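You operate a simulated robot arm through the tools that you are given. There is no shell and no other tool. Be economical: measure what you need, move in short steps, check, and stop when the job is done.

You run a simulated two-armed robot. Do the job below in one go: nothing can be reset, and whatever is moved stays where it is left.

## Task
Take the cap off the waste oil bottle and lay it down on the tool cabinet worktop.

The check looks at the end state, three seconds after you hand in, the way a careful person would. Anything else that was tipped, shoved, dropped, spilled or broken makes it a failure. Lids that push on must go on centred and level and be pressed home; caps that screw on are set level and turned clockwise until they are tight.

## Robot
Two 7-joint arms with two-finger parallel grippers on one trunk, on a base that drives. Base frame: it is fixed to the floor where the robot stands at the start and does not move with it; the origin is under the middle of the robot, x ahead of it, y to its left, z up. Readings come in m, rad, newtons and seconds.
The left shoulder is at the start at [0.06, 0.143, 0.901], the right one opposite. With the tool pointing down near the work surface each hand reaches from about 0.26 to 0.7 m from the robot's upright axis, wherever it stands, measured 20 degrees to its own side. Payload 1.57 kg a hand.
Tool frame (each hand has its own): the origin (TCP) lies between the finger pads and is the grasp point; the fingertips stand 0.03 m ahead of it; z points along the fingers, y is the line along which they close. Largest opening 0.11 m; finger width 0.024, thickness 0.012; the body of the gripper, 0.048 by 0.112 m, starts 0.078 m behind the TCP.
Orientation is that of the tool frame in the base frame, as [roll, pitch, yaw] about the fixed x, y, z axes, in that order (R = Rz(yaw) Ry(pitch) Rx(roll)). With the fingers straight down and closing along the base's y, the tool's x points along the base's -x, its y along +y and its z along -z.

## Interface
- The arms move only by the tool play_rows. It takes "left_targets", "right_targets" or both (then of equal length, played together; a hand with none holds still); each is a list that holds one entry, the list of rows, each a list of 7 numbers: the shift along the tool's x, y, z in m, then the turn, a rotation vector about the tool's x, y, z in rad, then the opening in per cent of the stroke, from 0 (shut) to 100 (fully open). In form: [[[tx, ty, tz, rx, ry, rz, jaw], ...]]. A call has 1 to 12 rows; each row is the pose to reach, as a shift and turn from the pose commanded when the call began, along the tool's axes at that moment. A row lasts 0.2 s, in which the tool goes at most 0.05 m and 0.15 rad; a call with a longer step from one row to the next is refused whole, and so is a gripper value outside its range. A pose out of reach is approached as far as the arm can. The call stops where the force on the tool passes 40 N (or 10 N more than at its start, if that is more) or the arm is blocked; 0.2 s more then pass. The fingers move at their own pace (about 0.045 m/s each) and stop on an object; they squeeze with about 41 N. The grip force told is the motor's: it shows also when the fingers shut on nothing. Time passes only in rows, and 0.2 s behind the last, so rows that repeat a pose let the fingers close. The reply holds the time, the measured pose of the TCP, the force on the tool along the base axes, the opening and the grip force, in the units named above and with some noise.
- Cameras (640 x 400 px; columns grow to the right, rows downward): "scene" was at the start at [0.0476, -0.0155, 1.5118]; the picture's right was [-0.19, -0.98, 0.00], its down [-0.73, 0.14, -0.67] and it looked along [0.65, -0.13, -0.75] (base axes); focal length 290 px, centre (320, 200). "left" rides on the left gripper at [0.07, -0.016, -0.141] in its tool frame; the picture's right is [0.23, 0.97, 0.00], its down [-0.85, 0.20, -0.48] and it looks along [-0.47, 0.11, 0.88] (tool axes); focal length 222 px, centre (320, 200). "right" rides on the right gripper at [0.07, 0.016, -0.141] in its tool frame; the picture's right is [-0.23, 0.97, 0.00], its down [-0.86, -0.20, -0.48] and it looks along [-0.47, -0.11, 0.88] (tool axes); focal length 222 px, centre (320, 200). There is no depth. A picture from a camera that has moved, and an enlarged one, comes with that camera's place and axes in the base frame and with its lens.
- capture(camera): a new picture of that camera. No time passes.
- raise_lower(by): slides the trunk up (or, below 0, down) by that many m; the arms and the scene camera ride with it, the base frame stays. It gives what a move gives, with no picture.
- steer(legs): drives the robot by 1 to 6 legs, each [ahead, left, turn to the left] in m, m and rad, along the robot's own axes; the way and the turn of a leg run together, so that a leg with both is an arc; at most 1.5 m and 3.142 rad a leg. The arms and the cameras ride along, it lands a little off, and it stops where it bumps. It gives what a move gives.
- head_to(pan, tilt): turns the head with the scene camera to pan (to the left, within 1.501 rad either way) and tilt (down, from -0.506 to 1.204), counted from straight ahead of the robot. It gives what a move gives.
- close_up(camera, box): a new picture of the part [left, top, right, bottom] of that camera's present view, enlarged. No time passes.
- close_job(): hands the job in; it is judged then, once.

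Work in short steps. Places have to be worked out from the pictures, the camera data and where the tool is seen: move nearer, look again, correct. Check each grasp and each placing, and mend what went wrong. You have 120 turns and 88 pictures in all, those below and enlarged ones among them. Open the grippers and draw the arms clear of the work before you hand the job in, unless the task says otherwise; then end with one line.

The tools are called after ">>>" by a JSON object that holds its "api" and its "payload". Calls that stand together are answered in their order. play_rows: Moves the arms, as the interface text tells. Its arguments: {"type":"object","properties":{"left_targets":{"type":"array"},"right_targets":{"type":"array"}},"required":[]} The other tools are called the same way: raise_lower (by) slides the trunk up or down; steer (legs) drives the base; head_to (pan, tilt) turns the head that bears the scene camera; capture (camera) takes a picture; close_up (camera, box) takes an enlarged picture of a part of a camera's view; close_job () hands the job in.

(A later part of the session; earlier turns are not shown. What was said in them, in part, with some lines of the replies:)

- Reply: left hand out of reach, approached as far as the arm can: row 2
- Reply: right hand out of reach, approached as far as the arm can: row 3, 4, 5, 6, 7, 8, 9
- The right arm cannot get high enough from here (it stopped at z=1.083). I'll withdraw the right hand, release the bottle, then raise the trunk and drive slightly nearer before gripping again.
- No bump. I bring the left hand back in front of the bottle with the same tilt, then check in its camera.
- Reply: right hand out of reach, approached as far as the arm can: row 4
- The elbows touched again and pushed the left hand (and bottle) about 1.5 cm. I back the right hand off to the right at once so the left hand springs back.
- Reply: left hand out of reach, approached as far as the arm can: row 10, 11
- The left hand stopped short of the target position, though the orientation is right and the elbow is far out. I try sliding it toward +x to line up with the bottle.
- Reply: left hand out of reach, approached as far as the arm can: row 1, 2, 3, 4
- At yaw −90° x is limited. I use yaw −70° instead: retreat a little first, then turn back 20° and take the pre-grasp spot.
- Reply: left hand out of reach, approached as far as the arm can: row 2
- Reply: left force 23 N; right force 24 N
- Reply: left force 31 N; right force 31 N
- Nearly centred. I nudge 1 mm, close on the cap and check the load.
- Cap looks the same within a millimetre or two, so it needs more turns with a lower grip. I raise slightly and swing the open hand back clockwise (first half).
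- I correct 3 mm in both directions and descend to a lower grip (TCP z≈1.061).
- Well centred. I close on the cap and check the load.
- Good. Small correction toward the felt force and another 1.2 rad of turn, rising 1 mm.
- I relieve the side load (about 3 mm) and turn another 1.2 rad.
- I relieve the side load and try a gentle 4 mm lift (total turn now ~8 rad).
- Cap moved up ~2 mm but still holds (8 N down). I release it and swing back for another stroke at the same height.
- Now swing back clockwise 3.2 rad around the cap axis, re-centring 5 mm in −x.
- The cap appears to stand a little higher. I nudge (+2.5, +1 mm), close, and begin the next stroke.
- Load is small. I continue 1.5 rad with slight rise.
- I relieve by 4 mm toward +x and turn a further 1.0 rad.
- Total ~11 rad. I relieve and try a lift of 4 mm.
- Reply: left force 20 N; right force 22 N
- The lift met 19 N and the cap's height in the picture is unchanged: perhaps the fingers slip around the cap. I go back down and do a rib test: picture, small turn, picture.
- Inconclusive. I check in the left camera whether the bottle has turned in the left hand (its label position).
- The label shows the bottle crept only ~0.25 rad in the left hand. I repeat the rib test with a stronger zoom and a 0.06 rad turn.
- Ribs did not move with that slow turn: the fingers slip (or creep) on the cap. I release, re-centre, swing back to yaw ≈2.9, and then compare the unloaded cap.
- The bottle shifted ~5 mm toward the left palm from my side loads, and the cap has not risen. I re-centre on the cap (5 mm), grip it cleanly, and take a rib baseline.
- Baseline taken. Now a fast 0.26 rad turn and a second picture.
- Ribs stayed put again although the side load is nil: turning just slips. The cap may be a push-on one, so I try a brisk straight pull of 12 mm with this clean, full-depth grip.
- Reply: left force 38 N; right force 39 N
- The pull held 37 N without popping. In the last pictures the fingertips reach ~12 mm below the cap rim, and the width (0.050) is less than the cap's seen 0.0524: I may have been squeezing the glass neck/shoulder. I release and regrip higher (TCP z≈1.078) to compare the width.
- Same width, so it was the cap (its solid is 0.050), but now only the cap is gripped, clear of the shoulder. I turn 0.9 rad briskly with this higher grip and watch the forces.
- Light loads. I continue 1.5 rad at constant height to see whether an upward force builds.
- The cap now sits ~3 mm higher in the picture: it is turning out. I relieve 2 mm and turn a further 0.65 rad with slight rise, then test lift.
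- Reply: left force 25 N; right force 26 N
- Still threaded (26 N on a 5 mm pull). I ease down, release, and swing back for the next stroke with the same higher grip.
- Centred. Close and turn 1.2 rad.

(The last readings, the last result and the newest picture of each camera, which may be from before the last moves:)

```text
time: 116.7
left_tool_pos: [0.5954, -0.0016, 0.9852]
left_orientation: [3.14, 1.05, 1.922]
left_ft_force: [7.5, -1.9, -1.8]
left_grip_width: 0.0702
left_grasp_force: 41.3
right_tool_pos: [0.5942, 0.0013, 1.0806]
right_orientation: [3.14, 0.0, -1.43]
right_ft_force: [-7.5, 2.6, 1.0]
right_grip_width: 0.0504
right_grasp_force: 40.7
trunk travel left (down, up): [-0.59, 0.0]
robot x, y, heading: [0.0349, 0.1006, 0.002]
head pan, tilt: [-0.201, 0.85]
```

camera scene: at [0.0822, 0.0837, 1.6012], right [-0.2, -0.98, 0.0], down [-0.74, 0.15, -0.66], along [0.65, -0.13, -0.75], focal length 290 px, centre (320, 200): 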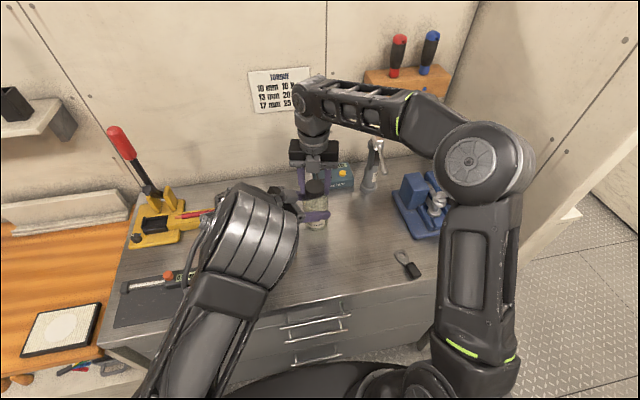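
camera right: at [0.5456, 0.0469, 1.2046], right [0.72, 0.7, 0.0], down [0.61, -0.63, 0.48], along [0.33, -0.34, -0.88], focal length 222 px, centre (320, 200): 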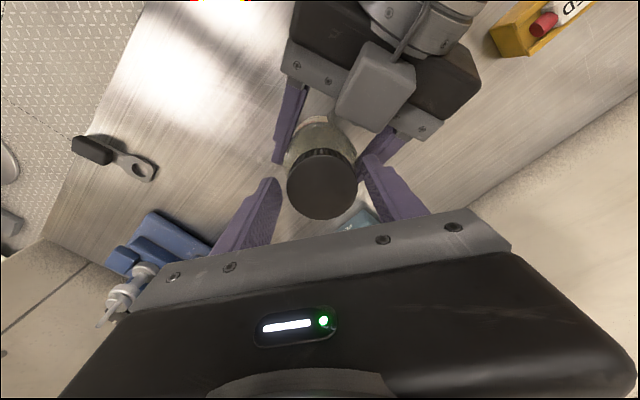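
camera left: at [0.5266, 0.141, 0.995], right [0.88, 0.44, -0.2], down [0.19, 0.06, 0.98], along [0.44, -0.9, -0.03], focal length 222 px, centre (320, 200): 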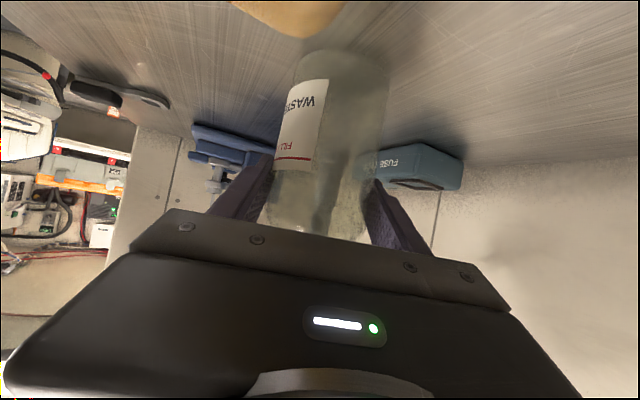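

Moderate loads. Another 1.1 rad with a small correction, then a pull test.

>>> {"api": "play_rows", "payload": {"right_targets": [[[-0.0007, 0.0014, 0, 0, 0, -0.12, 0], [-0.0007, 0.0014, -0.0003, 0, 0, -0.27, 0], [-0.0007, 0.0014, -0.0005, 0, 0, -0.42, 0], [-0.0007, 0.0014, -0.0007, 0, 0, -0.57, 0], [-0.0007, 0.0014, -0.001, 0, 0, -0.72, 0], [-0.0007, 0.0014, -0.001, 0, 0, -0.87, 0], [-0.0007, 0.0014, -0.001, 0, 0, -1.02, 0], [-0.0007, 0.0014, -0.001, 0, 0, -1.1, 0]]]}}

>>> {"api": "play_rows", "payload": {"right_targets": [[[0, 0, -0.003, 0, 0, 0, 0], [0, 0, -0.005, 0, 0, 0, 0]]]}}

>>> {"api": "close_up", "payload": {"camera": "scene", "box": [290, 165, 350, 205]}}

```text
time: 118.5
left_tool_pos: [0.5959, -0.0007, 0.9855]
left_orientation: [3.14, 1.049, 1.922]
left_ft_force: [5.5, 4.1, 1.4]
left_grip_width: 0.0701
left_grasp_force: 41.0
right_tool_pos: [0.5947, 0.0004, 1.0821]
right_orientation: [3.14, 0.0, -0.33]
right_ft_force: [-4.5, -4.5, -0.2]
right_grip_width: 0.0497
right_grasp_force: 41.0
trunk travel left (down, up): [-0.59, 0.0]
robot x, y, heading: [0.0333, 0.0957, 0.005]
head pan, tilt: [-0.201, 0.85]
```

```text
time: 119.1
left_tool_pos: [0.5957, -0.0028, 0.9875]
left_orientation: [3.136, 1.055, 1.916]
left_ft_force: [1.2, 8.1, 19.7]
left_grip_width: 0.0702
left_grasp_force: 40.6
right_tool_pos: [0.593, 0.0013, 1.0855]
right_orientation: [3.138, 0.002, -0.333]
right_ft_force: [-0.9, -9.1, -21.4]
right_grip_width: 0.0495
right_grasp_force: 40.5
trunk travel left (down, up): [-0.59, 0.0]
robot x, y, heading: [0.038, 0.0991, -0.0]
head pan, tilt: [-0.201, 0.85]
```

```text
10.00 times, centred on (320, 185) of scene
camera zoom: at [0.0825, 0.0836, 1.6012], right [-0.2, -0.98, 0.0], down [-0.74, 0.15, -0.66], along [0.65, -0.13, -0.75], focal length 2903 px, centre (320, 350)
```

zoom: 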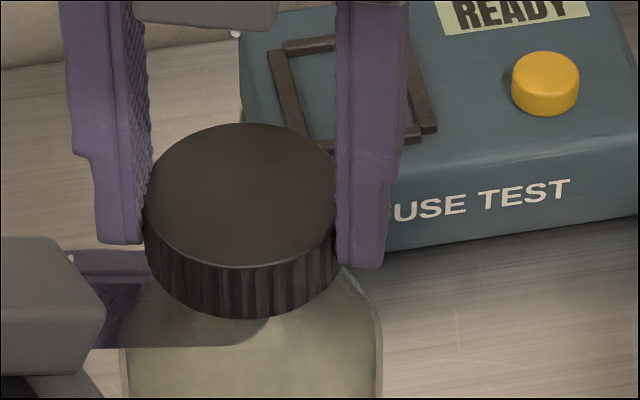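

The cap is clearly higher now (~6 mm): the high grip really unscrews it. I release and swing back for the next stroke, gripping slightly higher.

>>> {"api": "play_rows", "payload": {"right_targets": [[[0, 0, 0.004, 0, 0, 0, 0], [0, 0, 0.003, 0, 0, 0, 50], [0, 0, 0.003, 0, 0, 0.05, 62], [0, 0, 0.003, 0, 0, 0.2, 62], [0, 0, 0.003, 0, 0, 0.35, 62], [0, 0, 0.003, 0, 0, 0.5, 62], [0, 0, 0.003, 0, 0, 0.65, 62], [0, 0, 0.003, 0, 0, 0.8, 62], [0, 0, 0.003, 0, 0, 0.95, 62], [0, 0, 0.003, 0, 0, 1.1, 62], [0, 0, 0.003, 0, 0, 1.25, 62], [0, 0, 0.003, 0, 0, 1.4, 62]]]}}

>>> {"api": "play_rows", "payload": {"right_targets": [[[0, 0, 0, 0, 0, 0.15, 62], [0, 0, 0, 0, 0, 0.3, 62], [0, 0, 0, 0, 0, 0.45, 62], [0, 0, 0, 0, 0, 0.6, 62], [0, 0, 0, 0, 0, 0.75, 62], [0, 0, 0, 0, 0, 0.9, 62], [0, 0, 0, 0, 0, 1.05, 62], [0, 0, 0, 0, 0, 1.2, 62], [0, 0, 0, 0, 0, 1.35, 62], [0, 0, 0, 0, 0, 1.5, 62], [0, 0, 0, 0, 0, 1.65, 62], [0, 0, 0, 0, 0, 1.8, 62]]]}}

>>> {"api": "play_rows", "payload": {"right_targets": [[[0, 0, 0, 0, 0, 0, 40], [0, 0, 0, 0, 0, 0, 0], [0, 0, 0, 0, 0, 0, 0], [0, 0, 0, 0, 0, 0, 0], [0, 0, 0, 0, 0, -0.15, 0], [0, 0, -0.0003, 0, 0, -0.3, 0], [0, 0, -0.0005, 0, 0, -0.45, 0], [0, 0, -0.0006, 0, 0, -0.6, 0], [0, 0, -0.0008, 0, 0, -0.75, 0], [0, 0, -0.0009, 0, 0, -0.9, 0], [0, 0, -0.0011, 0, 0, -1.05, 0], [0, 0, -0.0012, 0, 0, -1.2, 0]]]}}

```text
time: 121.7
left_tool_pos: [0.5962, -0.0028, 0.9854]
left_orientation: [3.138, 1.049, 1.918]
left_ft_force: [0.4, -0.1, -0.6]
left_grip_width: 0.0707
left_grasp_force: 41.3
right_tool_pos: [0.5937, 0.0013, 1.0846]
right_orientation: [-3.14, 0.0, -1.735]
right_ft_force: [0.1, -0.1, -0.6]
right_grip_width: 0.0682
right_grasp_force: 0.0
trunk travel left (down, up): [-0.59, 0.0]
robot x, y, heading: [0.0362, 0.1027, -0.001]
head pan, tilt: [-0.201, 0.85]
```

```text
time: 124.3
left_tool_pos: [0.5948, -0.0032, 0.986]
left_orientation: [3.139, 1.05, 1.918]
left_ft_force: [-0.3, 0.3, -0.5]
left_grip_width: 0.0705
left_grasp_force: 40.9
right_tool_pos: [0.5938, 0.0016, 1.0847]
right_orientation: [3.14, 0.001, 2.749]
right_ft_force: [0.4, 0.8, 0.1]
right_grip_width: 0.068
right_grasp_force: 0.1
trunk travel left (down, up): [-0.59, 0.0]
robot x, y, heading: [0.0326, 0.103, 0.002]
head pan, tilt: [-0.201, 0.85]
```

```text
time: 126.9
left_tool_pos: [0.5941, -0.0022, 0.9854]
left_orientation: [3.141, 1.047, 1.921]
left_ft_force: [-4.7, 14.6, 0.8]
left_grip_width: 0.0702
left_grasp_force: 41.0
right_tool_pos: [0.5938, 0.0008, 1.0847]
right_orientation: [-3.14, 0.0, -2.331]
right_ft_force: [4.2, -14.5, -0.5]
right_grip_width: 0.0501
right_grasp_force: 40.9
trunk travel left (down, up): [-0.59, 0.0]
robot x, y, heading: [0.0351, 0.1003, -0.0]
head pan, tilt: [-0.201, 0.85]
```

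Side load 15 N in −y: I relieve 3 mm and turn 0.9 rad more, rising slightly.

>>> {"api": "play_rows", "payload": {"right_targets": [[[0.0015, -0.0028, 0, 0, 0, 0, 0], [0.0015, -0.0028, -0.0002, 0, 0, -0.15, 0], [0.0015, -0.0028, -0.0004, 0, 0, -0.3, 0], [0.0015, -0.0028, -0.0006, 0, 0, -0.45, 0], [0.0015, -0.0028, -0.0008, 0, 0, -0.6, 0], [0.0015, -0.0028, -0.001, 0, 0, -0.75, 0], [0.0015, -0.0028, -0.001, 0, 0, -0.9, 0]]]}}

```text
time: 128.5
left_tool_pos: [0.5967, -0.002, 0.9858]
left_orientation: [-3.142, 1.047, 1.919]
left_ft_force: [2.8, -0.9, 1.2]
left_grip_width: 0.0705
left_grasp_force: 40.9
right_tool_pos: [0.5938, -0.0008, 1.0862]
right_orientation: [3.141, 0.0, -1.429]
right_ft_force: [-1.5, 0.3, -1.2]
right_grip_width: 0.0502
right_grasp_force: 40.5
trunk travel left (down, up): [-0.59, 0.0]
robot x, y, heading: [0.032, 0.0988, -0.003]
head pan, tilt: [-0.201, 0.85]
```

Load is nil. Another 1.1 rad, then a pull test.

>>> {"api": "play_rows", "payload": {"right_targets": [[[0, 0, -0.0002, 0, 0, -0.15, 0], [0, 0, -0.0004, 0, 0, -0.3, 0], [0, 0, -0.0006, 0, 0, -0.45, 0], [0, 0, -0.0008, 0, 0, -0.6, 0], [0, 0, -0.001, 0, 0, -0.75, 0], [0, 0, -0.001, 0, 0, -0.9, 0], [0, 0, -0.001, 0, 0, -1.05, 0], [0, 0, -0.001, 0, 0, -1.1, 0]]]}}

>>> {"api": "play_rows", "payload": {"right_targets": [[[0, 0, -0.003, 0, 0, 0, 0], [0, 0, -0.005, 0, 0, 0, 0]]]}}

```text
time: 130.3
left_tool_pos: [0.5939, -0.0029, 0.9852]
left_orientation: [3.14, 1.049, 1.917]
left_ft_force: [-7.3, -7.1, 0.4]
left_grip_width: 0.0704
left_grasp_force: 40.9
right_tool_pos: [0.5946, -0.0007, 1.0878]
right_orientation: [-3.14, -0.001, -0.328]
right_ft_force: [6.8, 7.3, -1.4]
right_grip_width: 0.0497
right_grasp_force: 41.3
trunk travel left (down, up): [-0.59, 0.0]
robot x, y, heading: [0.0339, 0.1004, 0.002]
head pan, tilt: [-0.201, 0.85]
```

```text
time: 130.9
left_tool_pos: [0.5954, -0.0039, 0.9874]
left_orientation: [3.139, 1.056, 1.913]
left_ft_force: [-12.8, -8.7, 19.9]
left_grip_width: 0.0704
left_grasp_force: 41.6
right_tool_pos: [0.5948, -0.0023, 1.0914]
right_orientation: [-3.141, 0.0, -0.331]
right_ft_force: [14.1, 8.2, -21.0]
right_grip_width: 0.0497
right_grasp_force: 41.0
trunk travel left (down, up): [-0.59, 0.0]
robot x, y, heading: [0.0332, 0.0988, -0.001]
head pan, tilt: [-0.201, 0.85]
```

Still holding; next stroke: release, re-centre, swing back, close and turn.

>>> {"api": "play_rows", "payload": {"right_targets": [[[0, 0, 0.004, 0, 0, 0, 0], [0, 0, 0.003, 0, 0, 0, 50], [0.002, -0.005, 0.003, 0, 0, 0.05, 62], [0.002, -0.005, 0.003, 0, 0, 0.2, 62], [0.002, -0.005, 0.003, 0, 0, 0.35, 62], [0.002, -0.005, 0.003, 0, 0, 0.5, 62], [0.002, -0.005, 0.003, 0, 0, 0.65, 62], [0.002, -0.005, 0.003, 0, 0, 0.8, 62], [0.002, -0.005, 0.003, 0, 0, 0.95, 62], [0.002, -0.005, 0.003, 0, 0, 1.1, 62], [0.002, -0.005, 0.003, 0, 0, 1.25, 62], [0.002, -0.005, 0.003, 0, 0, 1.4, 62]]]}}

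>>> {"api": "play_rows", "payload": {"right_targets": [[[0, 0, 0, 0, 0, 0.15, 62], [0, 0, 0, 0, 0, 0.3, 62], [0, 0, 0, 0, 0, 0.45, 62], [0, 0, 0, 0, 0, 0.6, 62], [0, 0, 0, 0, 0, 0.75, 62], [0, 0, 0, 0, 0, 0.9, 62], [0, 0, 0, 0, 0, 1.05, 62], [0, 0, 0, 0, 0, 1.2, 62], [0, 0, 0, 0, 0, 1.35, 62], [0, 0, 0, 0, 0, 1.5, 62], [0, 0, 0, 0, 0, 1.65, 62], [0, 0, 0, 0, 0, 1.8, 62]]]}}

>>> {"api": "play_rows", "payload": {"right_targets": [[[0, 0, 0, 0, 0, 0, 40], [0, 0, 0, 0, 0, 0, 0], [0, 0, 0, 0, 0, 0, 0], [0, 0, 0, 0, 0, 0, 0], [0, 0, 0, 0, 0, -0.15, 0], [0, 0, -0.0003, 0, 0, -0.3, 0], [0, 0, -0.0005, 0, 0, -0.45, 0], [0, 0, -0.0006, 0, 0, -0.6, 0], [0, 0, -0.0008, 0, 0, -0.75, 0], [0, 0, -0.0009, 0, 0, -0.9, 0]]]}}

```text
time: 133.5
left_tool_pos: [0.5951, -0.0028, 0.9842]
left_orientation: [3.138, 1.048, 1.916]
left_ft_force: [0.8, 0.2, -1.3]
left_grip_width: 0.0706
left_grasp_force: 41.7
right_tool_pos: [0.5981, 0.0017, 1.0903]
right_orientation: [3.141, 0.001, -1.732]
right_ft_force: [0.1, 0.7, 0.6]
right_grip_width: 0.0681
right_grasp_force: 0.0
trunk travel left (down, up): [-0.59, 0.0]
robot x, y, heading: [0.0358, 0.0975, -0.003]
head pan, tilt: [-0.201, 0.85]
```

```text
time: 136.1
left_tool_pos: [0.5956, -0.0035, 0.9853]
left_orientation: [3.141, 1.048, 1.919]
left_ft_force: [-0.6, -0.2, -0.5]
left_grip_width: 0.0705
left_grasp_force: 41.4
right_tool_pos: [0.5977, 0.0037, 1.0907]
right_orientation: [3.14, 0.0, 2.75]
right_ft_force: [-0.8, -0.8, 0.6]
right_grip_width: 0.0681
right_grasp_force: 0.1
trunk travel left (down, up): [-0.59, 0.0]
robot x, y, heading: [0.0336, 0.0995, 0.003]
head pan, tilt: [-0.201, 0.85]
```

```text
time: 138.3
left_tool_pos: [0.5945, -0.0037, 0.986]
left_orientation: [3.139, 1.049, 1.916]
left_ft_force: [-0.9, 8.8, 2.0]
left_grip_width: 0.0702
left_grasp_force: 40.8
right_tool_pos: [0.5996, 0.004, 1.0909]
right_orientation: [3.141, 0.001, -2.626]
right_ft_force: [0.0, -9.2, -3.1]
right_grip_width: 0.0499
right_grasp_force: 40.5
trunk travel left (down, up): [-0.59, 0.0]
robot x, y, heading: [0.0361, 0.0978, -0.002]
head pan, tilt: [-0.201, 0.85]
```

Relieve 2.5 mm toward −y and continue 0.9 rad.

>>> {"api": "play_rows", "payload": {"right_targets": [[[0.0012, -0.0022, 0, 0, 0, 0, 0], [0.0012, -0.0022, -0.0002, 0, 0, -0.15, 0], [0.0012, -0.0022, -0.0004, 0, 0, -0.3, 0], [0.0012, -0.0022, -0.0006, 0, 0, -0.45, 0], [0.0012, -0.0022, -0.0008, 0, 0, -0.6, 0], [0.0012, -0.0022, -0.001, 0, 0, -0.75, 0], [0.0012, -0.0022, -0.001, 0, 0, -0.9, 0]]]}}

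```text
time: 139.9
left_tool_pos: [0.596, -0.0007, 0.9852]
left_orientation: [3.141, 1.051, 1.922]
left_ft_force: [3.2, 3.1, 3.6]
left_grip_width: 0.0705
left_grasp_force: 41.0
right_tool_pos: [0.6001, -0.0026, 1.0921]
right_orientation: [-3.141, -0.004, -1.731]
right_ft_force: [-3.1, -3.8, -3.9]
right_grip_width: 0.0503
right_grasp_force: 41.0
trunk travel left (down, up): [-0.59, 0.0]
robot x, y, heading: [0.0384, 0.1016, 0.003]
head pan, tilt: [-0.201, 0.85]
```

Continue 1.35 rad at constant height, then pull test.

>>> {"api": "play_rows", "payload": {"right_targets": [[[0, -0.0005, 0, 0, 0, -0.15, 0], [0.001, -0.0005, 0, 0, 0, -0.3, 0], [0.001, -0.0005, 0, 0, 0, -0.45, 0], [0.001, -0.0005, 0, 0, 0, -0.6, 0], [0.001, -0.0005, 0, 0, 0, -0.75, 0], [0.001, -0.0005, 0, 0, 0, -0.9, 0], [0.001, -0.0005, 0, 0, 0, -1.05, 0], [0.001, -0.0005, 0, 0, 0, -1.2, 0], [0.001, -0.0005, 0, 0, 0, -1.35, 0]]]}}

>>> {"api": "play_rows", "payload": {"right_targets": [[[0, 0, -0.003, 0, 0, 0, 0], [0, 0, -0.005, 0, 0, 0, 0]]]}}

```text
time: 142.0
left_tool_pos: [0.5985, 0.0023, 0.9828]
left_orientation: [3.136, 1.041, 1.933]
left_ft_force: [3.2, -0.1, -2.2]
left_grip_width: 0.072
left_grasp_force: 40.8
right_tool_pos: [0.5955, -0.003, 1.0915]
right_orientation: [3.132, 0.008, -0.389]
right_ft_force: [-2.9, 0.7, 1.3]
right_grip_width: 0.0471
right_grasp_force: 40.7
trunk travel left (down, up): [-0.59, 0.0]
robot x, y, heading: [0.0369, 0.0992, 0.003]
head pan, tilt: [-0.201, 0.85]
stopped in row 9 (left hand): the force on the tool passed its limit (the readings are from after the stop); the commanded pose is now the measured one
```

```text
time: 142.6
left_tool_pos: [0.5989, 0.001, 0.9858]
left_orientation: [3.131, 1.047, 1.926]
left_ft_force: [1.0, 2.4, 14.4]
left_grip_width: 0.0719
left_grasp_force: 41.0
right_tool_pos: [0.5939, -0.0039, 1.0961]
right_orientation: [3.129, 0.009, -0.387]
right_ft_force: [0.6, -2.8, -15.1]
right_grip_width: 0.0471
right_grasp_force: 41.1
trunk travel left (down, up): [-0.59, 0.0]
robot x, y, heading: [0.0404, 0.0975, -0.001]
head pan, tilt: [-0.201, 0.85]
```

A force spike occurred and the grip widths changed (right 0.047, left 0.072). I need a look.

>>> {"api": "close_up", "payload": {"camera": "scene", "box": [280, 155, 360, 240]}}

```text
4.71 times, centred on (320, 198) of scene
camera zoom: at [0.0825, 0.0836, 1.6012], right [-0.2, -0.98, 0.0], down [-0.74, 0.15, -0.66], along [0.65, -0.13, -0.75], focal length 1366 px, centre (320, 212)
```

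zoom: 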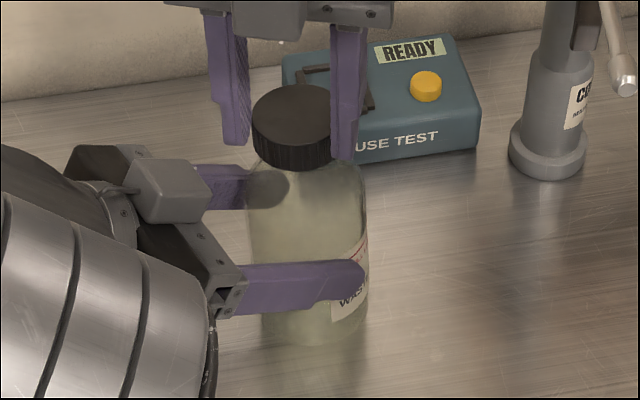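

The bottle has turned and crept upward in the left hand from my pulls. I spend one picture on the right camera to see how the cap sits between the fingers.

>>> {"api": "close_up", "payload": {"camera": "right", "box": [220, 90, 420, 250]}}

```text
2.50 times, centred on (320, 170) of right
camera zoom: at [0.6557, -0.0439, 1.2344], right [-0.58, -0.82, 0.01], down [-0.71, 0.51, 0.48], along [-0.4, 0.27, -0.88], focal length 555 px, centre (320, 275)
```

zoom: 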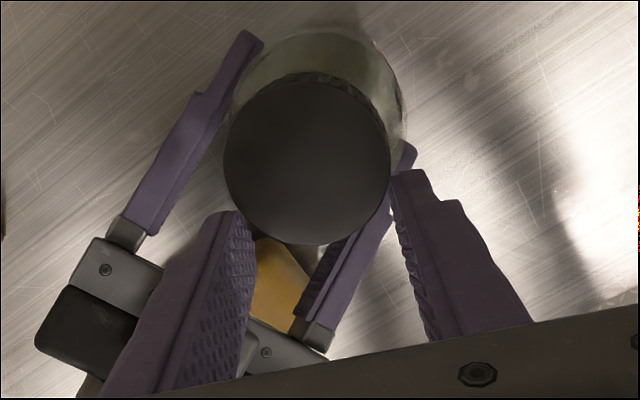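

The fingers hold only the rear part of the cap: the cap axis sits ~2 cm ahead (+x) of the TCP, so the bottle was squeezed forward by side loads. I release the right hand, rise clear, and read the left force.

>>> {"api": "play_rows", "payload": {"right_targets": [[[0, 0, 0.003, 0, 0, 0, 30], [0, 0, 0.003, 0, 0, 0, 65], [0, 0, 0.0, 0, 0, 0, 75], [0, 0, -0.01, 0, 0, 0, 75], [0, 0, -0.02, 0, 0, 0, 75]]]}}

```text
time: 143.8
left_tool_pos: [0.5974, 0.0031, 0.9836]
left_orientation: [3.137, 1.041, 1.927]
left_ft_force: [-0.4, -0.1, -0.6]
left_grip_width: 0.0709
left_grasp_force: 41.3
right_tool_pos: [0.5963, -0.0016, 1.1166]
right_orientation: [3.134, 0.008, -0.388]
right_ft_force: [0.4, 0.5, -0.4]
right_grip_width: 0.0826
right_grasp_force: 0.1
trunk travel left (down, up): [-0.59, 0.0]
robot x, y, heading: [0.0326, 0.1022, -0.0]
head pan, tilt: [-0.201, 0.85]
```

Left hand reads no load. I lower it by 4 mm to find out whether the bottle stands on the worktop.

>>> {"api": "play_rows", "payload": {"left_targets": [[[-0.0005, 0, 0.0005, 0, 0, 0, 40], [0.0017, 0, 0.001, 0, 0, 0, 40], [0.0035, 0, 0.002, 0, 0, 0, 40]]]}}

```text
time: 144.6
left_tool_pos: [0.5978, 0.0021, 0.9795]
left_orientation: [3.132, 1.042, 1.927]
left_ft_force: [-0.3, -0.5, -0.8]
left_grip_width: 0.0708
left_grasp_force: 41.4
right_tool_pos: [0.5959, -0.0012, 1.1178]
right_orientation: [3.132, 0.007, -0.387]
right_ft_force: [0.5, 0.0, 0.4]
right_grip_width: 0.0828
right_grasp_force: 0.2
trunk travel left (down, up): [-0.59, 0.0]
robot x, y, heading: [0.0307, 0.1005, 0.006]
head pan, tilt: [-0.201, 0.85]
```

No contact yet: the bottle hangs in the left hand. I keep lowering in small steps until the worktop is felt.

>>> {"api": "play_rows", "payload": {"left_targets": [[[0.0017, 0, 0.001, 0, 0, 0, 40], [0.0035, 0, 0.002, 0, 0, 0, 40]]]}}

>>> {"api": "play_rows", "payload": {"left_targets": [[[0.0017, 0, 0.001, 0, 0, 0, 40], [0.0026, 0, 0.0015, 0, 0, 0, 40]]]}}

```text
time: 145.2
left_tool_pos: [0.5986, 0.0023, 0.9779]
left_orientation: [3.133, 1.044, 1.927]
left_ft_force: [-2.4, -0.3, 4.2]
left_grip_width: 0.0703
left_grasp_force: 40.7
right_tool_pos: [0.5967, -0.0013, 1.1167]
right_orientation: [3.131, 0.005, -0.387]
right_ft_force: [-0.2, -0.2, -0.3]
right_grip_width: 0.0824
right_grasp_force: 0.0
trunk travel left (down, up): [-0.59, 0.0]
robot x, y, heading: [0.0336, 0.1029, -0.003]
head pan, tilt: [-0.201, 0.85]
```

```text
time: 145.8
left_tool_pos: [0.5976, 0.0016, 0.9756]
left_orientation: [3.129, 1.045, 1.922]
left_ft_force: [-7.1, 1.3, 19.6]
left_grip_width: 0.0699
left_grasp_force: 40.9
right_tool_pos: [0.5941, -0.0014, 1.1174]
right_orientation: [3.132, 0.006, -0.389]
right_ft_force: [-0.3, 0.6, 0.2]
right_grip_width: 0.0826
right_grasp_force: 0.0
trunk travel left (down, up): [-0.59, 0.0]
robot x, y, heading: [0.0346, 0.1031, 0.002]
head pan, tilt: [-0.201, 0.85]
```

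The bottle now stands on the worktop again. It sits ~2 cm toward the left fingertips, so I re-grip it deeper: open, advance, close.

>>> {"api": "play_rows", "payload": {"left_targets": [[[-0.001, 0, 0, 0, 0, 0, 60], [-0.002, 0, 0, 0, 0, 0, 90], [-0.002, 0, 0, 0, 0, 0, 100], [-0.006, 0.002, 0.008, 0, 0, 0, 100], [-0.0116, 0.004, 0.0166, 0, 0, 0, 100], [-0.0116, 0.004, 0.0166, 0, 0, 0, 70], [-0.0116, 0.004, 0.0166, 0, 0, 0, 50], [-0.0116, 0.004, 0.0166, 0, 0, 0, 30], [-0.0116, 0.004, 0.0166, 0, 0, 0, 30], [-0.0116, 0.004, 0.0166, 0, 0, 0, 30]]]}}

```text
time: 148.0
left_tool_pos: [0.6093, -0.0151, 0.974]
left_orientation: [3.134, 1.043, 1.926]
left_ft_force: [0.1, -0.2, 0.5]
left_grip_width: 0.07
left_grasp_force: 35.9
right_tool_pos: [0.5967, -0.0034, 1.1164]
right_orientation: [3.13, 0.006, -0.387]
right_ft_force: [-0.9, 1.1, 0.2]
right_grip_width: 0.0826
right_grasp_force: 0.0
trunk travel left (down, up): [-0.59, 0.0]
robot x, y, heading: [0.0378, 0.0975, -0.004]
head pan, tilt: [-0.201, 0.85]
```

Good grip (0.070). I move the right hand over the estimated axis (0.609, −0.0135) and swing it back clockwise at height.

>>> {"api": "play_rows", "payload": {"right_targets": [[[0.008, 0.0025, 0, 0, 0, 0.1, 75], [0.0162, 0.0053, 0, 0, 0, 0.25, 75], [0.0162, 0.0053, 0, 0, 0, 0.4, 75], [0.0162, 0.0053, 0, 0, 0, 0.55, 75], [0.0162, 0.0053, 0, 0, 0, 0.7, 75], [0.0162, 0.0053, 0, 0, 0, 0.85, 75], [0.0162, 0.0053, 0, 0, 0, 1.0, 75], [0.0162, 0.0053, 0, 0, 0, 1.15, 75], [0.0162, 0.0053, 0, 0, 0, 1.3, 75], [0.0162, 0.0053, 0, 0, 0, 1.45, 75], [0.0162, 0.0053, 0, 0, 0, 1.57, 75]]]}}

```text
time: 150.4
left_tool_pos: [0.6085, -0.0139, 0.9744]
left_orientation: [3.135, 1.042, 1.928]
left_ft_force: [-0.3, 0.3, 1.2]
left_grip_width: 0.0701
left_grasp_force: 41.2
right_tool_pos: [0.6079, -0.0139, 1.1158]
right_orientation: [3.136, -0.01, -1.959]
right_ft_force: [-0.1, -0.4, -0.1]
right_grip_width: 0.0824
right_grasp_force: 0.0
trunk travel left (down, up): [-0.59, 0.0]
robot x, y, heading: [0.0367, 0.0949, 0.005]
head pan, tilt: [-0.201, 0.85]
```

I descend here, close on the cap and read the side force, to centre by touch along this closing axis.

>>> {"api": "play_rows", "payload": {"right_targets": [[[0, 0, 0.012, 0, 0, 0, 72], [0, 0, 0.024, 0, 0, 0, 72], [0, 0, 0.036, 0, 0, 0, 72], [0, 0, 0.046, 0, 0, 0, 72], [0, 0, 0.046, 0, 0, 0, 55], [0, 0, 0.046, 0, 0, 0, 40], [0, 0, 0.046, 0, 0, 0, 20], [0, 0, 0.046, 0, 0, 0, 20], [0, 0, 0.046, 0, 0, 0, 20]]]}}

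```text
time: 152.4
left_tool_pos: [0.6097, -0.0154, 0.9756]
left_orientation: [3.135, 1.042, 1.927]
left_ft_force: [6.1, -2.6, 0.8]
left_grip_width: 0.07
left_grasp_force: 40.9
right_tool_pos: [0.6082, -0.0136, 1.0705]
right_orientation: [3.133, -0.012, -1.956]
right_ft_force: [-6.1, 2.3, -0.8]
right_grip_width: 0.0499
right_grasp_force: 40.0
trunk travel left (down, up): [-0.59, 0.0]
robot x, y, heading: [0.0387, 0.0996, -0.004]
head pan, tilt: [-0.201, 0.85]
```

Centred within 2 mm (width 0.050). I shift 2 mm along the closing axis and try a different turn: slow and with a light downward press, so the grip friction is not used up by upward pull.

>>> {"api": "play_rows", "payload": {"right_targets": [[[0, 0.0018, 0.001, 0, 0, 0, 0], [0, 0.0018, 0.003, 0, 0, -0.05, 0], [0, 0.0018, 0.003, 0, 0, -0.1, 0], [0, 0.0018, 0.003, 0, 0, -0.15, 0], [0, 0.0018, 0.003, 0, 0, -0.2, 0], [0, 0.0018, 0.003, 0, 0, -0.25, 0], [0, 0.0018, 0.003, 0, 0, -0.3, 0], [0, 0.0018, 0.003, 0, 0, -0.35, 0], [0, 0.0018, 0.003, 0, 0, -0.4, 0], [0, 0.0018, 0.003, 0, 0, -0.45, 0], [0, 0.0018, 0.003, 0, 0, -0.5, 0], [0, 0.0018, 0.003, 0, 0, -0.55, 0]]]}}

```text
time: 155.0
left_tool_pos: [0.6089, -0.0141, 0.9753]
left_orientation: [3.135, 1.043, 1.926]
left_ft_force: [-22.4, 10.9, 2.7]
left_grip_width: 0.0702
left_grasp_force: 40.0
right_tool_pos: [0.6058, -0.0138, 1.0677]
right_orientation: [3.132, -0.006, -1.407]
right_ft_force: [20.6, -7.2, 3.4]
right_grip_width: 0.0503
right_grasp_force: 41.0
trunk travel left (down, up): [-0.59, 0.0]
robot x, y, heading: [0.0334, 0.0997, -0.004]
head pan, tilt: [-0.201, 0.85]
```

Side load grew to 21 N; I relieve it (≈4.5 mm) and continue slowly.

>>> {"api": "play_rows", "payload": {"right_targets": [[[0.001, -0.002, 0, 0, 0, 0, 0], [0.002, -0.0042, 0, 0, 0, 0, 0], [0.002, -0.0042, 0, 0, 0, -0.08, 0], [0.002, -0.0042, 0, 0, 0, -0.16, 0], [0.002, -0.0042, 0, 0, 0, -0.24, 0], [0.002, -0.0042, 0, 0, 0, -0.32, 0], [0.002, -0.0042, 0, 0, 0, -0.4, 0], [0.002, -0.0042, 0, 0, 0, -0.48, 0]]]}}

```text
time: 156.8
left_tool_pos: [0.6096, -0.0149, 0.9742]
left_orientation: [3.134, 1.041, 1.925]
left_ft_force: [5.0, 0.0, -0.9]
left_grip_width: 0.0703
left_grasp_force: 41.0
right_tool_pos: [0.6105, -0.0148, 1.0669]
right_orientation: [3.127, 0.002, -0.925]
right_ft_force: [-6.1, -0.3, 1.3]
right_grip_width: 0.05
right_grasp_force: 40.8
trunk travel left (down, up): [-0.59, 0.0]
robot x, y, heading: [0.0338, 0.1027, 0.001]
head pan, tilt: [-0.201, 0.85]
```

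Axis is now well known (≈0.609, −0.0148). Continue 0.5 rad with slight relief and then a 4 mm lift test.

>>> {"api": "play_rows", "payload": {"right_targets": [[[0, 0.001, 0, 0, 0, -0.1, 0], [0, 0.001, 0, 0, 0, -0.2, 0], [0, 0.001, 0, 0, 0, -0.3, 0], [0, 0.001, 0, 0, 0, -0.4, 0], [0, 0.001, 0, 0, 0, -0.5, 0], [0, 0.001, -0.002, 0, 0, -0.5, 0], [0, 0.001, -0.004, 0, 0, -0.5, 0], [0, 0.001, -0.004, 0, 0, -0.5, 0]]]}}

```text
time: 158.6
left_tool_pos: [0.6097, -0.017, 0.9767]
left_orientation: [3.134, 1.048, 1.921]
left_ft_force: [-14.7, -8.2, 23.3]
left_grip_width: 0.0704
left_grasp_force: 41.0
right_tool_pos: [0.6108, -0.0151, 1.0705]
right_orientation: [3.133, 0.009, -0.426]
right_ft_force: [13.7, 9.0, -24.9]
right_grip_width: 0.0496
right_grasp_force: 40.9
trunk travel left (down, up): [-0.59, 0.0]
robot x, y, heading: [0.0359, 0.1011, -0.004]
head pan, tilt: [-0.201, 0.85]
```

Still attached. As ccw turning evidently slips, I check the other sense as well: ease down, re-centre, and turn clockwise while gripped, then a small 3 mm lift test.

>>> {"api": "play_rows", "payload": {"right_targets": [[[0, 0, 0.003, 0, 0, 0, 0], [0, 0, 0.004, 0, 0, 0, 50], [0.0006, -0.0035, 0.004, 0, 0, 0, 60], [0.0006, -0.0035, 0.004, 0, 0, 0, 30], [0.0006, -0.0035, 0.004, 0, 0, 0, 0], [0.0006, -0.0035, 0.004, 0, 0, 0, 0], [0.0006, -0.0035, 0.004, 0, 0, 0, 0]]]}}

>>> {"api": "play_rows", "payload": {"right_targets": [[[0, 0, 0, 0, 0, 0.15, 0], [0, 0, 0, 0, 0, 0.3, 0], [0, 0, 0, 0, 0, 0.45, 0], [0, 0, 0, 0, 0, 0.6, 0], [0, 0, 0, 0, 0, 0.75, 0]]]}}

```text
time: 160.2
left_tool_pos: [0.6088, -0.0134, 0.9748]
left_orientation: [3.134, 1.039, 1.931]
left_ft_force: [3.7, 4.4, 2.5]
left_grip_width: 0.0705
left_grasp_force: 41.1
right_tool_pos: [0.6117, -0.0129, 1.0682]
right_orientation: [3.13, 0.008, -0.428]
right_ft_force: [-2.3, -2.7, 3.7]
right_grip_width: 0.0499
right_grasp_force: 39.7
trunk travel left (down, up): [-0.59, 0.0]
robot x, y, heading: [0.0346, 0.0991, -0.004]
head pan, tilt: [-0.201, 0.85]
```

```text
time: 161.4
left_tool_pos: [0.6103, -0.0131, 0.9748]
left_orientation: [3.133, 1.04, 1.928]
left_ft_force: [21.0, 9.0, -7.7]
left_grip_width: 0.0702
left_grasp_force: 41.3
right_tool_pos: [0.6112, -0.0134, 1.0671]
right_orientation: [3.125, -0.002, -1.181]
right_ft_force: [-19.9, -8.8, 6.3]
right_grip_width: 0.0496
right_grasp_force: 41.5
trunk travel left (down, up): [-0.59, 0.0]
robot x, y, heading: [0.0362, 0.0991, -0.005]
head pan, tilt: [-0.201, 0.85]
```

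Clockwise gives the same slipping picture. The right tool is also slightly tilted (0.016 rad) since the force stop. I release, re-level, re-centre on the axis and swing back for a clean counter-clockwise stroke.

>>> {"api": "play_rows", "payload": {"right_targets": [[[0, 0, 0, 0, 0, 0, 50], [0, 0.002, 0, 0.008, 0, 0, 65], [0.0004, 0.0083, 0, 0.0166, 0, 0, 65], [0.0004, 0.0083, 0, 0.0166, 0, 0, 65]]]}}

>>> {"api": "play_rows", "payload": {"right_targets": [[[0, 0, 0, 0, 0, 0.15, 65], [0, 0, 0, 0, 0, 0.3, 65], [0, 0, 0, 0, 0, 0.45, 65], [0, 0, 0, 0, 0, 0.6, 65], [0, 0, 0, 0, 0, 0.75, 65], [0, 0, 0, 0, 0, 0.9, 65], [0, 0, 0, 0, 0, 1.05, 65], [0, 0, 0, 0, 0, 1.2, 65], [0, 0, 0, 0, 0, 1.35, 65], [0, 0, 0, 0, 0, 1.5, 65], [0, 0, 0, 0, 0, 1.65, 65], [0, 0, 0, 0, 0, 1.8, 65]]]}}

>>> {"api": "play_rows", "payload": {"right_targets": [[[0, 0, 0, 0, 0, 0.15, 65], [0, 0, 0, 0, 0, 0.3, 65], [0, 0, 0, 0, 0, 0.45, 65], [0, 0, 0, 0, 0, 0.6, 65], [0, 0, 0, 0, 0, 0.65, 40], [0, 0, 0, 0, 0, 0.65, 0], [0, 0, 0, 0, 0, 0.65, 0], [0, 0, 0, 0, 0, 0.65, 0]]]}}

```text
time: 162.4
left_tool_pos: [0.6093, -0.0155, 0.9742]
left_orientation: [3.134, 1.042, 1.924]
left_ft_force: [1.1, -0.3, -0.2]
left_grip_width: 0.0703
left_grasp_force: 41.4
right_tool_pos: [0.6044, -0.0155, 1.0683]
right_orientation: [-3.137, -0.002, -1.178]
right_ft_force: [0.6, -0.3, -0.2]
right_grip_width: 0.0716
right_grasp_force: 0.0
trunk travel left (down, up): [-0.59, 0.0]
robot x, y, heading: [0.0374, 0.0984, -0.001]
head pan, tilt: [-0.201, 0.85]
```

```text
time: 165.0
left_tool_pos: [0.6091, -0.0146, 0.9733]
left_orientation: [3.134, 1.044, 1.929]
left_ft_force: [0.8, 1.8, -1.2]
left_grip_width: 0.0702
left_grasp_force: 40.9
right_tool_pos: [0.6055, -0.0166, 1.0671]
right_orientation: [-3.139, 0.003, -2.981]
right_ft_force: [-1.0, -0.9, 0.9]
right_grip_width: 0.0704
right_grasp_force: 0.1
trunk travel left (down, up): [-0.59, 0.0]
robot x, y, heading: [0.037, 0.103, 0.0]
head pan, tilt: [-0.201, 0.85]
```

```text
time: 166.8
left_tool_pos: [0.6079, -0.0167, 0.9747]
left_orientation: [3.137, 1.043, 1.923]
left_ft_force: [-8.6, -20.0, -0.1]
left_grip_width: 0.0699
left_grasp_force: 40.7
right_tool_pos: [0.6049, -0.0129, 1.068]
right_orientation: [3.134, 0.005, 2.657]
right_ft_force: [9.7, 19.9, -1.0]
right_grip_width: 0.0504
right_grasp_force: 36.0
trunk travel left (down, up): [-0.59, 0.0]
robot x, y, heading: [0.0378, 0.1023, -0.0]
head pan, tilt: [-0.201, 0.85]
```

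Side load 22 N along the closing axis: I re-open, shift 6 mm that way and close again.

>>> {"api": "play_rows", "payload": {"right_targets": [[[0, 0.002, 0, 0, 0, 0, 50], [0, 0.0055, 0, 0.006, 0.005, 0, 58], [0, 0.0055, 0, 0.006, 0.005, 0, 30], [0, 0.0055, 0, 0.006, 0.005, 0, 0], [0, 0.0055, 0, 0.006, 0.005, 0, 0], [0, 0.0055, 0, 0.006, 0.005, 0, 0]]]}}

>>> {"api": "play_rows", "payload": {"right_targets": [[[0, 0, 0, 0, 0, -0.15, 0], [0, 0, 0, 0, 0, -0.3, 0], [0, 0, 0, 0, 0, -0.45, 0], [0, 0, 0, 0, 0, -0.6, 0], [0, 0, 0, 0, 0, -0.75, 0]]]}}

```text
time: 168.2
left_tool_pos: [0.6091, -0.0146, 0.974]
left_orientation: [3.134, 1.042, 1.928]
left_ft_force: [-5.8, 0.1, 0.1]
left_grip_width: 0.0703
left_grasp_force: 41.0
right_tool_pos: [0.6071, -0.0125, 1.0668]
right_orientation: [-3.137, -0.001, 2.654]
right_ft_force: [5.1, -1.4, -0.4]
right_grip_width: 0.0503
right_grasp_force: 39.4
trunk travel left (down, up): [-0.59, 0.0]
robot x, y, heading: [0.0378, 0.1, -0.004]
head pan, tilt: [-0.201, 0.85]
```

```text
time: 169.4
left_tool_pos: [0.6082, -0.0151, 0.9735]
left_orientation: [3.134, 1.042, 1.926]
left_ft_force: [-4.3, -0.4, -0.1]
left_grip_width: 0.0703
left_grasp_force: 41.0
right_tool_pos: [0.6076, -0.0113, 1.0676]
right_orientation: [-3.14, -0.002, -2.876]
right_ft_force: [4.3, -0.7, 0.8]
right_grip_width: 0.05
right_grasp_force: 41.0
trunk travel left (down, up): [-0.59, 0.0]
robot x, y, heading: [0.0336, 0.0959, 0.0]
head pan, tilt: [-0.201, 0.85]
```

Clean now. I repeat the stroke that earlier ended with a force-free rise: three 0.85 rad turns, each rising ~1 mm.

>>> {"api": "play_rows", "payload": {"right_targets": [[[-0.001, 0, -0.0004, 0, 0, -0.15, 25], [-0.001, 0, -0.0007, 0, 0, -0.3, 25], [-0.001, 0, -0.001, 0, 0, -0.45, 25], [-0.001, 0, -0.0012, 0, 0, -0.6, 25], [-0.001, 0, -0.0014, 0, 0, -0.75, 25], [-0.001, 0, -0.0015, 0, 0, -0.9, 25]]]}}

>>> {"api": "play_rows", "payload": {"right_targets": [[[0, 0, -0.0002, 0, 0, -0.15, 25], [0, 0, -0.0003, 0, 0, -0.3, 25], [0, 0, -0.0005, 0, 0, -0.45, 25], [0, 0, -0.0006, 0, 0, -0.6, 25], [0, 0, -0.0008, 0, 0, -0.75, 25], [0, 0, -0.001, 0, 0, -0.9, 25]]]}}

>>> {"api": "play_rows", "payload": {"right_targets": [[[0, 0, -0.0002, 0, 0, -0.15, 25], [0, 0, -0.0003, 0, 0, -0.3, 25], [0, 0, -0.0005, 0, 0, -0.45, 25], [0, 0, -0.0007, 0, 0, -0.6, 25], [0, 0, -0.0008, 0, 0, -0.7, 25]]]}}

```text
time: 170.8
left_tool_pos: [0.6082, -0.0151, 0.9735]
left_orientation: [3.135, 1.042, 1.928]
left_ft_force: [-0.3, 0.6, -0.8]
left_grip_width: 0.0702
left_grasp_force: 41.1
right_tool_pos: [0.608, -0.0103, 1.0692]
right_orientation: [3.14, -0.004, -1.973]
right_ft_force: [0.8, 0.4, 0.6]
right_grip_width: 0.0499
right_grasp_force: 40.6
trunk travel left (down, up): [-0.59, 0.0]
robot x, y, heading: [0.0365, 0.0993, -0.0]
head pan, tilt: [-0.201, 0.85]
```

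```text
time: 172.2
left_tool_pos: [0.6089, -0.0148, 0.9744]
left_orientation: [3.136, 1.04, 1.927]
left_ft_force: [2.7, -0.4, -1.2]
left_grip_width: 0.07
left_grasp_force: 41.2
right_tool_pos: [0.6081, -0.0106, 1.0706]
right_orientation: [3.137, -0.004, -1.075]
right_ft_force: [-2.3, 0.0, -0.5]
right_grip_width: 0.0498
right_grasp_force: 41.2
trunk travel left (down, up): [-0.59, 0.0]
robot x, y, heading: [0.0361, 0.0973, -0.001]
head pan, tilt: [-0.201, 0.85]
```

```text
time: 173.4
left_tool_pos: [0.6106, -0.015, 0.9745]
left_orientation: [3.134, 1.041, 1.927]
left_ft_force: [2.6, -1.2, -0.5]
left_grip_width: 0.0698
left_grasp_force: 40.9
right_tool_pos: [0.6074, -0.01, 1.0706]
right_orientation: [3.139, 0.002, -0.375]
right_ft_force: [-2.5, 0.3, -0.9]
right_grip_width: 0.05
right_grasp_force: 41.2
trunk travel left (down, up): [-0.59, 0.0]
robot x, y, heading: [0.0354, 0.0975, -0.002]
head pan, tilt: [-0.201, 0.85]
```

A very clean 3.25 rad stroke with no side load. Now a gentle 4 mm lift.

>>> {"api": "play_rows", "payload": {"right_targets": [[[0, 0, -0.002, 0, 0, 0, 25], [0, 0, -0.004, 0, 0, 0, 25]]]}}

```text
time: 174.0
left_tool_pos: [0.6084, -0.0147, 0.9734]
left_orientation: [3.136, 1.042, 1.928]
left_ft_force: [-0.9, -0.2, -1.5]
left_grip_width: 0.0702
left_grasp_force: 41.4
right_tool_pos: [0.6076, -0.0116, 1.075]
right_orientation: [3.137, 0.001, -0.377]
right_ft_force: [0.3, 0.6, -0.7]
right_grip_width: 0.05
right_grasp_force: 40.5
trunk travel left (down, up): [-0.59, 0.0]
robot x, y, heading: [0.0365, 0.1009, 0.0]
head pan, tilt: [-0.201, 0.85]
```

Again a force-free 4 mm rise: the cap is loose. This time I lift slowly with the jaw commanded fully shut and check the grip.

>>> {"api": "play_rows", "payload": {"right_targets": [[[0, 0, 0, 0, 0, 0, 0], [0, 0, -0.001, 0, 0, 0, 0], [0, 0, -0.002, 0, 0, 0, 0], [0, 0, -0.003, 0, 0, 0, 0], [0, 0, -0.004, 0, 0, 0, 0]]]}}

```text
time: 175.2
left_tool_pos: [0.608, -0.0143, 0.9738]
left_orientation: [3.134, 1.043, 1.927]
left_ft_force: [0.0, 0.1, -1.2]
left_grip_width: 0.07
left_grasp_force: 41.2
right_tool_pos: [0.6081, -0.011, 1.0796]
right_orientation: [3.14, 0.002, -0.378]
right_ft_force: [-0.4, -0.1, -0.1]
right_grip_width: 0.0499
right_grasp_force: 40.7
trunk travel left (down, up): [-0.59, 0.0]
robot x, y, heading: [0.0373, 0.0978, 0.002]
head pan, tilt: [-0.201, 0.85]
```

Still free and gripped. I continue lifting slowly by 12 mm.

>>> {"api": "play_rows", "payload": {"right_targets": [[[0, 0, -0.0015, 0, 0, 0, 0], [0, 0, -0.003, 0, 0, 0, 0], [0, 0, -0.0045, 0, 0, 0, 0], [0, 0, -0.006, 0, 0, 0, 0], [0, 0, -0.0075, 0, 0, 0, 0], [0, 0, -0.009, 0, 0, 0, 0], [0, 0, -0.0105, 0, 0, 0, 0], [0, 0, -0.012, 0, 0, 0, 0]]]}}

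```text
time: 177.0
left_tool_pos: [0.6093, -0.0143, 0.9737]
left_orientation: [3.136, 1.042, 1.928]
left_ft_force: [0.5, 0.3, -0.6]
left_grip_width: 0.0698
left_grasp_force: 40.9
right_tool_pos: [0.6091, -0.0101, 1.0912]
right_orientation: [3.138, 0.001, -0.377]
right_ft_force: [-0.2, 0.1, -0.3]
right_grip_width: 0.0499
right_grasp_force: 40.7
trunk travel left (down, up): [-0.59, 0.0]
robot x, y, heading: [0.0368, 0.0993, 0.003]
head pan, tilt: [-0.201, 0.85]
```

Still held with no load. Another 15 mm will show whether it has really come off.

>>> {"api": "play_rows", "payload": {"right_targets": [[[0, 0, -0.002, 0, 0, 0, 0], [0, 0, -0.004, 0, 0, 0, 0], [0, 0, -0.006, 0, 0, 0, 0], [0, 0, -0.008, 0, 0, 0, 0], [0, 0, -0.01, 0, 0, 0, 0], [0, 0, -0.012, 0, 0, 0, 0], [0, 0, -0.015, 0, 0, 0, 0], [0, 0, -0.018, 0, 0, 0, 0]]]}}

```text
time: 178.8
left_tool_pos: [0.6095, -0.0149, 0.973]
left_orientation: [3.134, 1.042, 1.927]
left_ft_force: [0.5, -0.3, -1.6]
left_grip_width: 0.07
left_grasp_force: 41.0
right_tool_pos: [0.6091, -0.0117, 1.1083]
right_orientation: [3.139, 0.002, -0.377]
right_ft_force: [-0.1, -0.8, -0.5]
right_grip_width: 0.0498
right_grasp_force: 41.3
trunk travel left (down, up): [-0.59, 0.0]
robot x, y, heading: [0.034, 0.0971, -0.001]
head pan, tilt: [-0.201, 0.85]
```

The cap is off and firmly in the right hand (tips at 1.078, width 0.050). I move it clear of the bottle toward a free area at about (0.48, −0.08).

>>> {"api": "play_rows", "payload": {"right_targets": [[[0, 0, -0.004, 0, 0, 0, 0], [0, 0, -0.008, 0, 0, 0, 0], [-0.01, 0.012, -0.008, 0, 0, 0, 0], [-0.021, 0.025, -0.008, 0, 0, 0, 0], [-0.033, 0.039, -0.008, 0, 0, 0, 0], [-0.045, 0.053, -0.008, 0, 0, 0, 0], [-0.057, 0.067, -0.008, 0, 0, 0, 0], [-0.069, 0.081, -0.008, 0, 0, 0, 0], [-0.081, 0.096, -0.008, 0, 0, 0, 0], [-0.0942, 0.1126, -0.008, 0, 0, 0, 0]]]}}

>>> {"api": "capture", "payload": {"camera": "scene"}}

```text
time: 181.0
left_tool_pos: [0.6083, -0.0149, 0.9757]
left_orientation: [3.133, 1.041, 1.928]
left_ft_force: [-1.0, -0.1, -0.3]
left_grip_width: 0.0699
left_grasp_force: 41.2
right_tool_pos: [0.4804, -0.0809, 1.1172]
right_orientation: [3.138, 0.0, -0.377]
right_ft_force: [1.5, 0.5, 0.0]
right_grip_width: 0.0498
right_grasp_force: 41.0
trunk travel left (down, up): [-0.59, 0.0]
robot x, y, heading: [0.0377, 0.0979, -0.003]
head pan, tilt: [-0.201, 0.85]
```

```text
0 pictures are left
camera scene: at [0.0817, 0.0834, 1.6012], right [-0.2, -0.98, 0.0], down [-0.74, 0.15, -0.66], along [0.65, -0.13, -0.75], focal length 290 px, centre (320, 200)
```

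scene: 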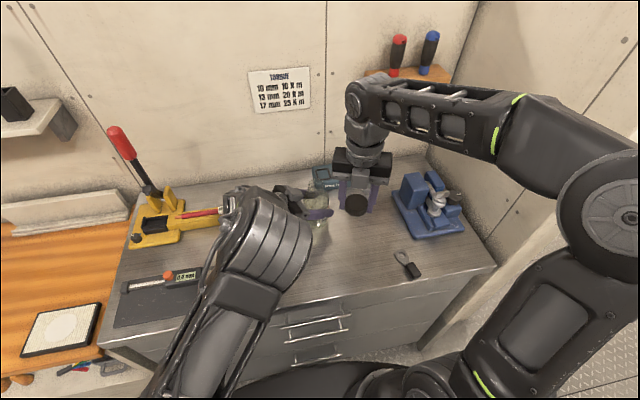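

The cap is visible in the right hand and the bottle is open; the worktop at (0.48, −0.08) is free. I descend to TCP z≈0.945.

>>> {"api": "play_rows", "payload": {"right_targets": [[[0, 0, 0.015, 0, 0, 0, 0], [0, 0, 0.035, 0, 0, 0, 0], [0, 0, 0.055, 0, 0, 0, 0], [0, 0, 0.075, 0, 0, 0, 0], [0, 0, 0.095, 0, 0, 0, 0], [0, 0, 0.115, 0, 0, 0, 0], [0, 0, 0.13, 0, 0, 0, 0], [0, 0, 0.145, 0, 0, 0, 0], [0, 0, 0.157, 0, 0, 0, 0], [0, 0, 0.166, 0, 0, 0, 0], [0, 0, 0.172, 0, 0, 0, 0]]]}}

```text
time: 183.4
left_tool_pos: [0.6096, -0.0143, 0.9743]
left_orientation: [3.136, 1.043, 1.928]
left_ft_force: [-0.8, -0.9, -0.7]
left_grip_width: 0.07
left_grasp_force: 41.0
right_tool_pos: [0.4788, -0.0803, 0.9447]
right_orientation: [3.141, 0.003, -0.377]
right_ft_force: [0.3, 0.0, 0.4]
right_grip_width: 0.0496
right_grasp_force: 41.2
trunk travel left (down, up): [-0.59, 0.0]
robot x, y, heading: [0.038, 0.1028, -0.001]
head pan, tilt: [-0.201, 0.85]
```

Now I lower in 2 mm steps until contact is felt.

>>> {"api": "play_rows", "payload": {"right_targets": [[[0, 0, 0.002, 0, 0, 0, 0], [0, 0, 0.004, 0, 0, 0, 0], [0, 0, 0.006, 0, 0, 0, 0], [0, 0, 0.008, 0, 0, 0, 0], [0, 0, 0.01, 0, 0, 0, 0], [0, 0, 0.012, 0, 0, 0, 0]]]}}

```text
time: 184.8
left_tool_pos: [0.6087, -0.0152, 0.9751]
left_orientation: [3.133, 1.041, 1.928]
left_ft_force: [0.3, -0.5, 0.0]
left_grip_width: 0.0698
left_grasp_force: 41.2
right_tool_pos: [0.4785, -0.082, 0.9331]
right_orientation: [3.138, 0.001, -0.377]
right_ft_force: [-0.6, 0.5, -0.3]
right_grip_width: 0.0497
right_grasp_force: 41.2
trunk travel left (down, up): [-0.59, 0.0]
robot x, y, heading: [0.0351, 0.0991, -0.0]
head pan, tilt: [-0.201, 0.85]
```

>>> {"api": "play_rows", "payload": {"right_targets": [[[0, 0, 0.001, 0, 0, 0, 0], [0, 0, 0.002, 0, 0, 0, 0], [0, 0, 0.003, 0, 0, 0, 0], [0, 0, 0.004, 0, 0, 0, 0]]]}}

```text
time: 185.8
left_tool_pos: [0.6083, -0.0149, 0.9747]
left_orientation: [3.133, 1.041, 1.927]
left_ft_force: [-0.2, -0.3, -0.3]
left_grip_width: 0.0699
left_grasp_force: 41.4
right_tool_pos: [0.4778, -0.0809, 0.9299]
right_orientation: [3.139, 0.001, -0.378]
right_ft_force: [-1.9, -3.0, 12.2]
right_grip_width: 0.0498
right_grasp_force: 41.4
trunk travel left (down, up): [-0.59, 0.0]
robot x, y, heading: [0.0355, 0.099, -0.001]
head pan, tilt: [-0.201, 0.85]
```

Contact at 12 N with the fingertips on the worktop. I ease up 1 mm, open the jaw, and wait.

>>> {"api": "play_rows", "payload": {"right_targets": [[[0, 0, -0.002, 0, 0, 0, 0], [0, 0, -0.002, 0, 0, 0, 50], [0, 0, -0.002, 0, 0, 0, 60], [0, 0, -0.002, 0, 0, 0, 80], [0, 0, -0.002, 0, 0, 0, 90], [0, 0, -0.002, 0, 0, 0, 90]]]}}

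```text
time: 187.2
left_tool_pos: [0.6098, -0.0148, 0.9738]
left_orientation: [3.135, 1.042, 1.928]
left_ft_force: [0.1, 0.5, -0.8]
left_grip_width: 0.0699
left_grasp_force: 41.0
right_tool_pos: [0.4793, -0.0814, 0.9309]
right_orientation: [3.138, 0.002, -0.378]
right_ft_force: [0.5, 1.2, 0.8]
right_grip_width: 0.0988
right_grasp_force: 0.1
trunk travel left (down, up): [-0.59, 0.0]
robot x, y, heading: [0.0358, 0.1015, -0.005]
head pan, tilt: [-0.201, 0.85]
```

Jaw open. I raise the right hand straight up, and check that the bottle still stands by lowering the left hand 2 mm.

>>> {"api": "play_rows", "payload": {"right_targets": [[[0, 0, -0.01, 0, 0, 0, 90], [0, 0, -0.03, 0, 0, 0, 90], [0, 0, -0.06, 0, 0, 0, 90], [0, 0, -0.09, 0, 0, 0, 90], [0, 0, -0.12, 0, 0, 0, 90], [0, 0, -0.15, 0, 0, 0, 90]]]}}

>>> {"api": "play_rows", "payload": {"left_targets": [[[0.0009, 0, 0.0005, 0, 0, 0, 30], [0.0017, 0, 0.001, 0, 0, 0, 30], [0.0017, 0, 0.001, 0, 0, 0, 30]]]}}

```text
time: 188.6
left_tool_pos: [0.608, -0.0152, 0.9748]
left_orientation: [3.135, 1.041, 1.926]
left_ft_force: [-0.1, 0.4, -1.3]
left_grip_width: 0.0699
left_grasp_force: 41.1
right_tool_pos: [0.4795, -0.0808, 1.0828]
right_orientation: [3.139, 0.002, -0.375]
right_ft_force: [0.3, -0.2, -0.5]
right_grip_width: 0.0991
right_grasp_force: 0.0
trunk travel left (down, up): [-0.59, 0.0]
robot x, y, heading: [0.0361, 0.1031, 0.001]
head pan, tilt: [-0.201, 0.85]
```

```text
time: 189.4
left_tool_pos: [0.6097, -0.0146, 0.9737]
left_orientation: [3.131, 1.043, 1.925]
left_ft_force: [0.6, 0.8, 11.0]
left_grip_width: 0.0698
left_grasp_force: 40.9
right_tool_pos: [0.4789, -0.0798, 1.0819]
right_orientation: [3.139, 0.003, -0.379]
right_ft_force: [0.0, -1.0, -0.1]
right_grip_width: 0.0991
right_grasp_force: 0.1
trunk travel left (down, up): [-0.59, 0.0]
robot x, y, heading: [0.0336, 0.103, 0.004]
head pan, tilt: [-0.201, 0.85]
```

The bottle stands on the worktop. I ease off, open the left hand, and pull it straight back.

>>> {"api": "play_rows", "payload": {"left_targets": [[[-0.001, 0, -0.0008, 0, 0, 0, 30], [-0.0017, 0, -0.001, 0, 0, 0, 60], [-0.0017, 0, -0.001, 0, 0, 0, 85], [-0.0017, 0, -0.001, 0, 0, 0, 100], [-0.0017, 0, -0.001, 0, 0, 0, 100], [-0.0017, 0, -0.02, 0, 0, 0, 100], [-0.0017, 0, -0.045, 0, 0, 0, 100], [-0.0017, 0, -0.07, 0, 0, 0, 100], [-0.0017, 0, -0.1, 0, 0, 0, 100], [-0.0017, 0, -0.14, 0, 0, 0, 100]]]}}

>>> {"api": "play_rows", "payload": {"right_targets": [[[-0.02, 0.02, 0, 0, 0, 0, 90], [-0.04, 0.05, 0, 0, 0, 0, 90], [-0.06, 0.08, 0, 0, 0, 0, 90]]]}}

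```text
time: 191.6
left_tool_pos: [0.5646, 0.0981, 1.0464]
left_orientation: [3.135, 1.041, 1.926]
left_ft_force: [-0.2, 0.7, 0.4]
left_grip_width: 0.1097
left_grasp_force: 0.1
right_tool_pos: [0.4791, -0.0818, 1.0831]
right_orientation: [3.138, 0.0, -0.377]
right_ft_force: [0.9, 0.5, -0.4]
right_grip_width: 0.0991
right_grasp_force: 0.0
trunk travel left (down, up): [-0.59, 0.0]
robot x, y, heading: [0.036, 0.0976, -0.003]
head pan, tilt: [-0.201, 0.85]
```

```text
time: 192.4
left_tool_pos: [0.5652, 0.0973, 1.0462]
left_orientation: [3.132, 1.041, 1.925]
left_ft_force: [0.2, 0.4, 0.7]
left_grip_width: 0.11
left_grasp_force: 0.1
right_tool_pos: [0.3944, -0.1327, 1.0815]
right_orientation: [3.14, 0.002, -0.376]
right_ft_force: [-0.6, -0.6, 0.3]
right_grip_width: 0.099
right_grasp_force: 0.0
trunk travel left (down, up): [-0.59, 0.0]
robot x, y, heading: [0.0334, 0.0983, 0.001]
head pan, tilt: [-0.201, 0.85]
```

Both hands are open and clear, with no load on either; the cap lies on the worktop and the bottle stands. I hand in.

>>> {"api": "close_job", "payload": {}}

```text
The job is handed in.
```

I unscrewed the cap from the waste oil bottle and set it down on the tool cabinet worktop at about (0.48, −0.08). I had no pictures left after that, so I judged the release, how the cap lies and the bottle standing by force and grip readings alone. The bottle ended about 1.3 cm from where it started and turned on the spot; both grippers are open and clear.
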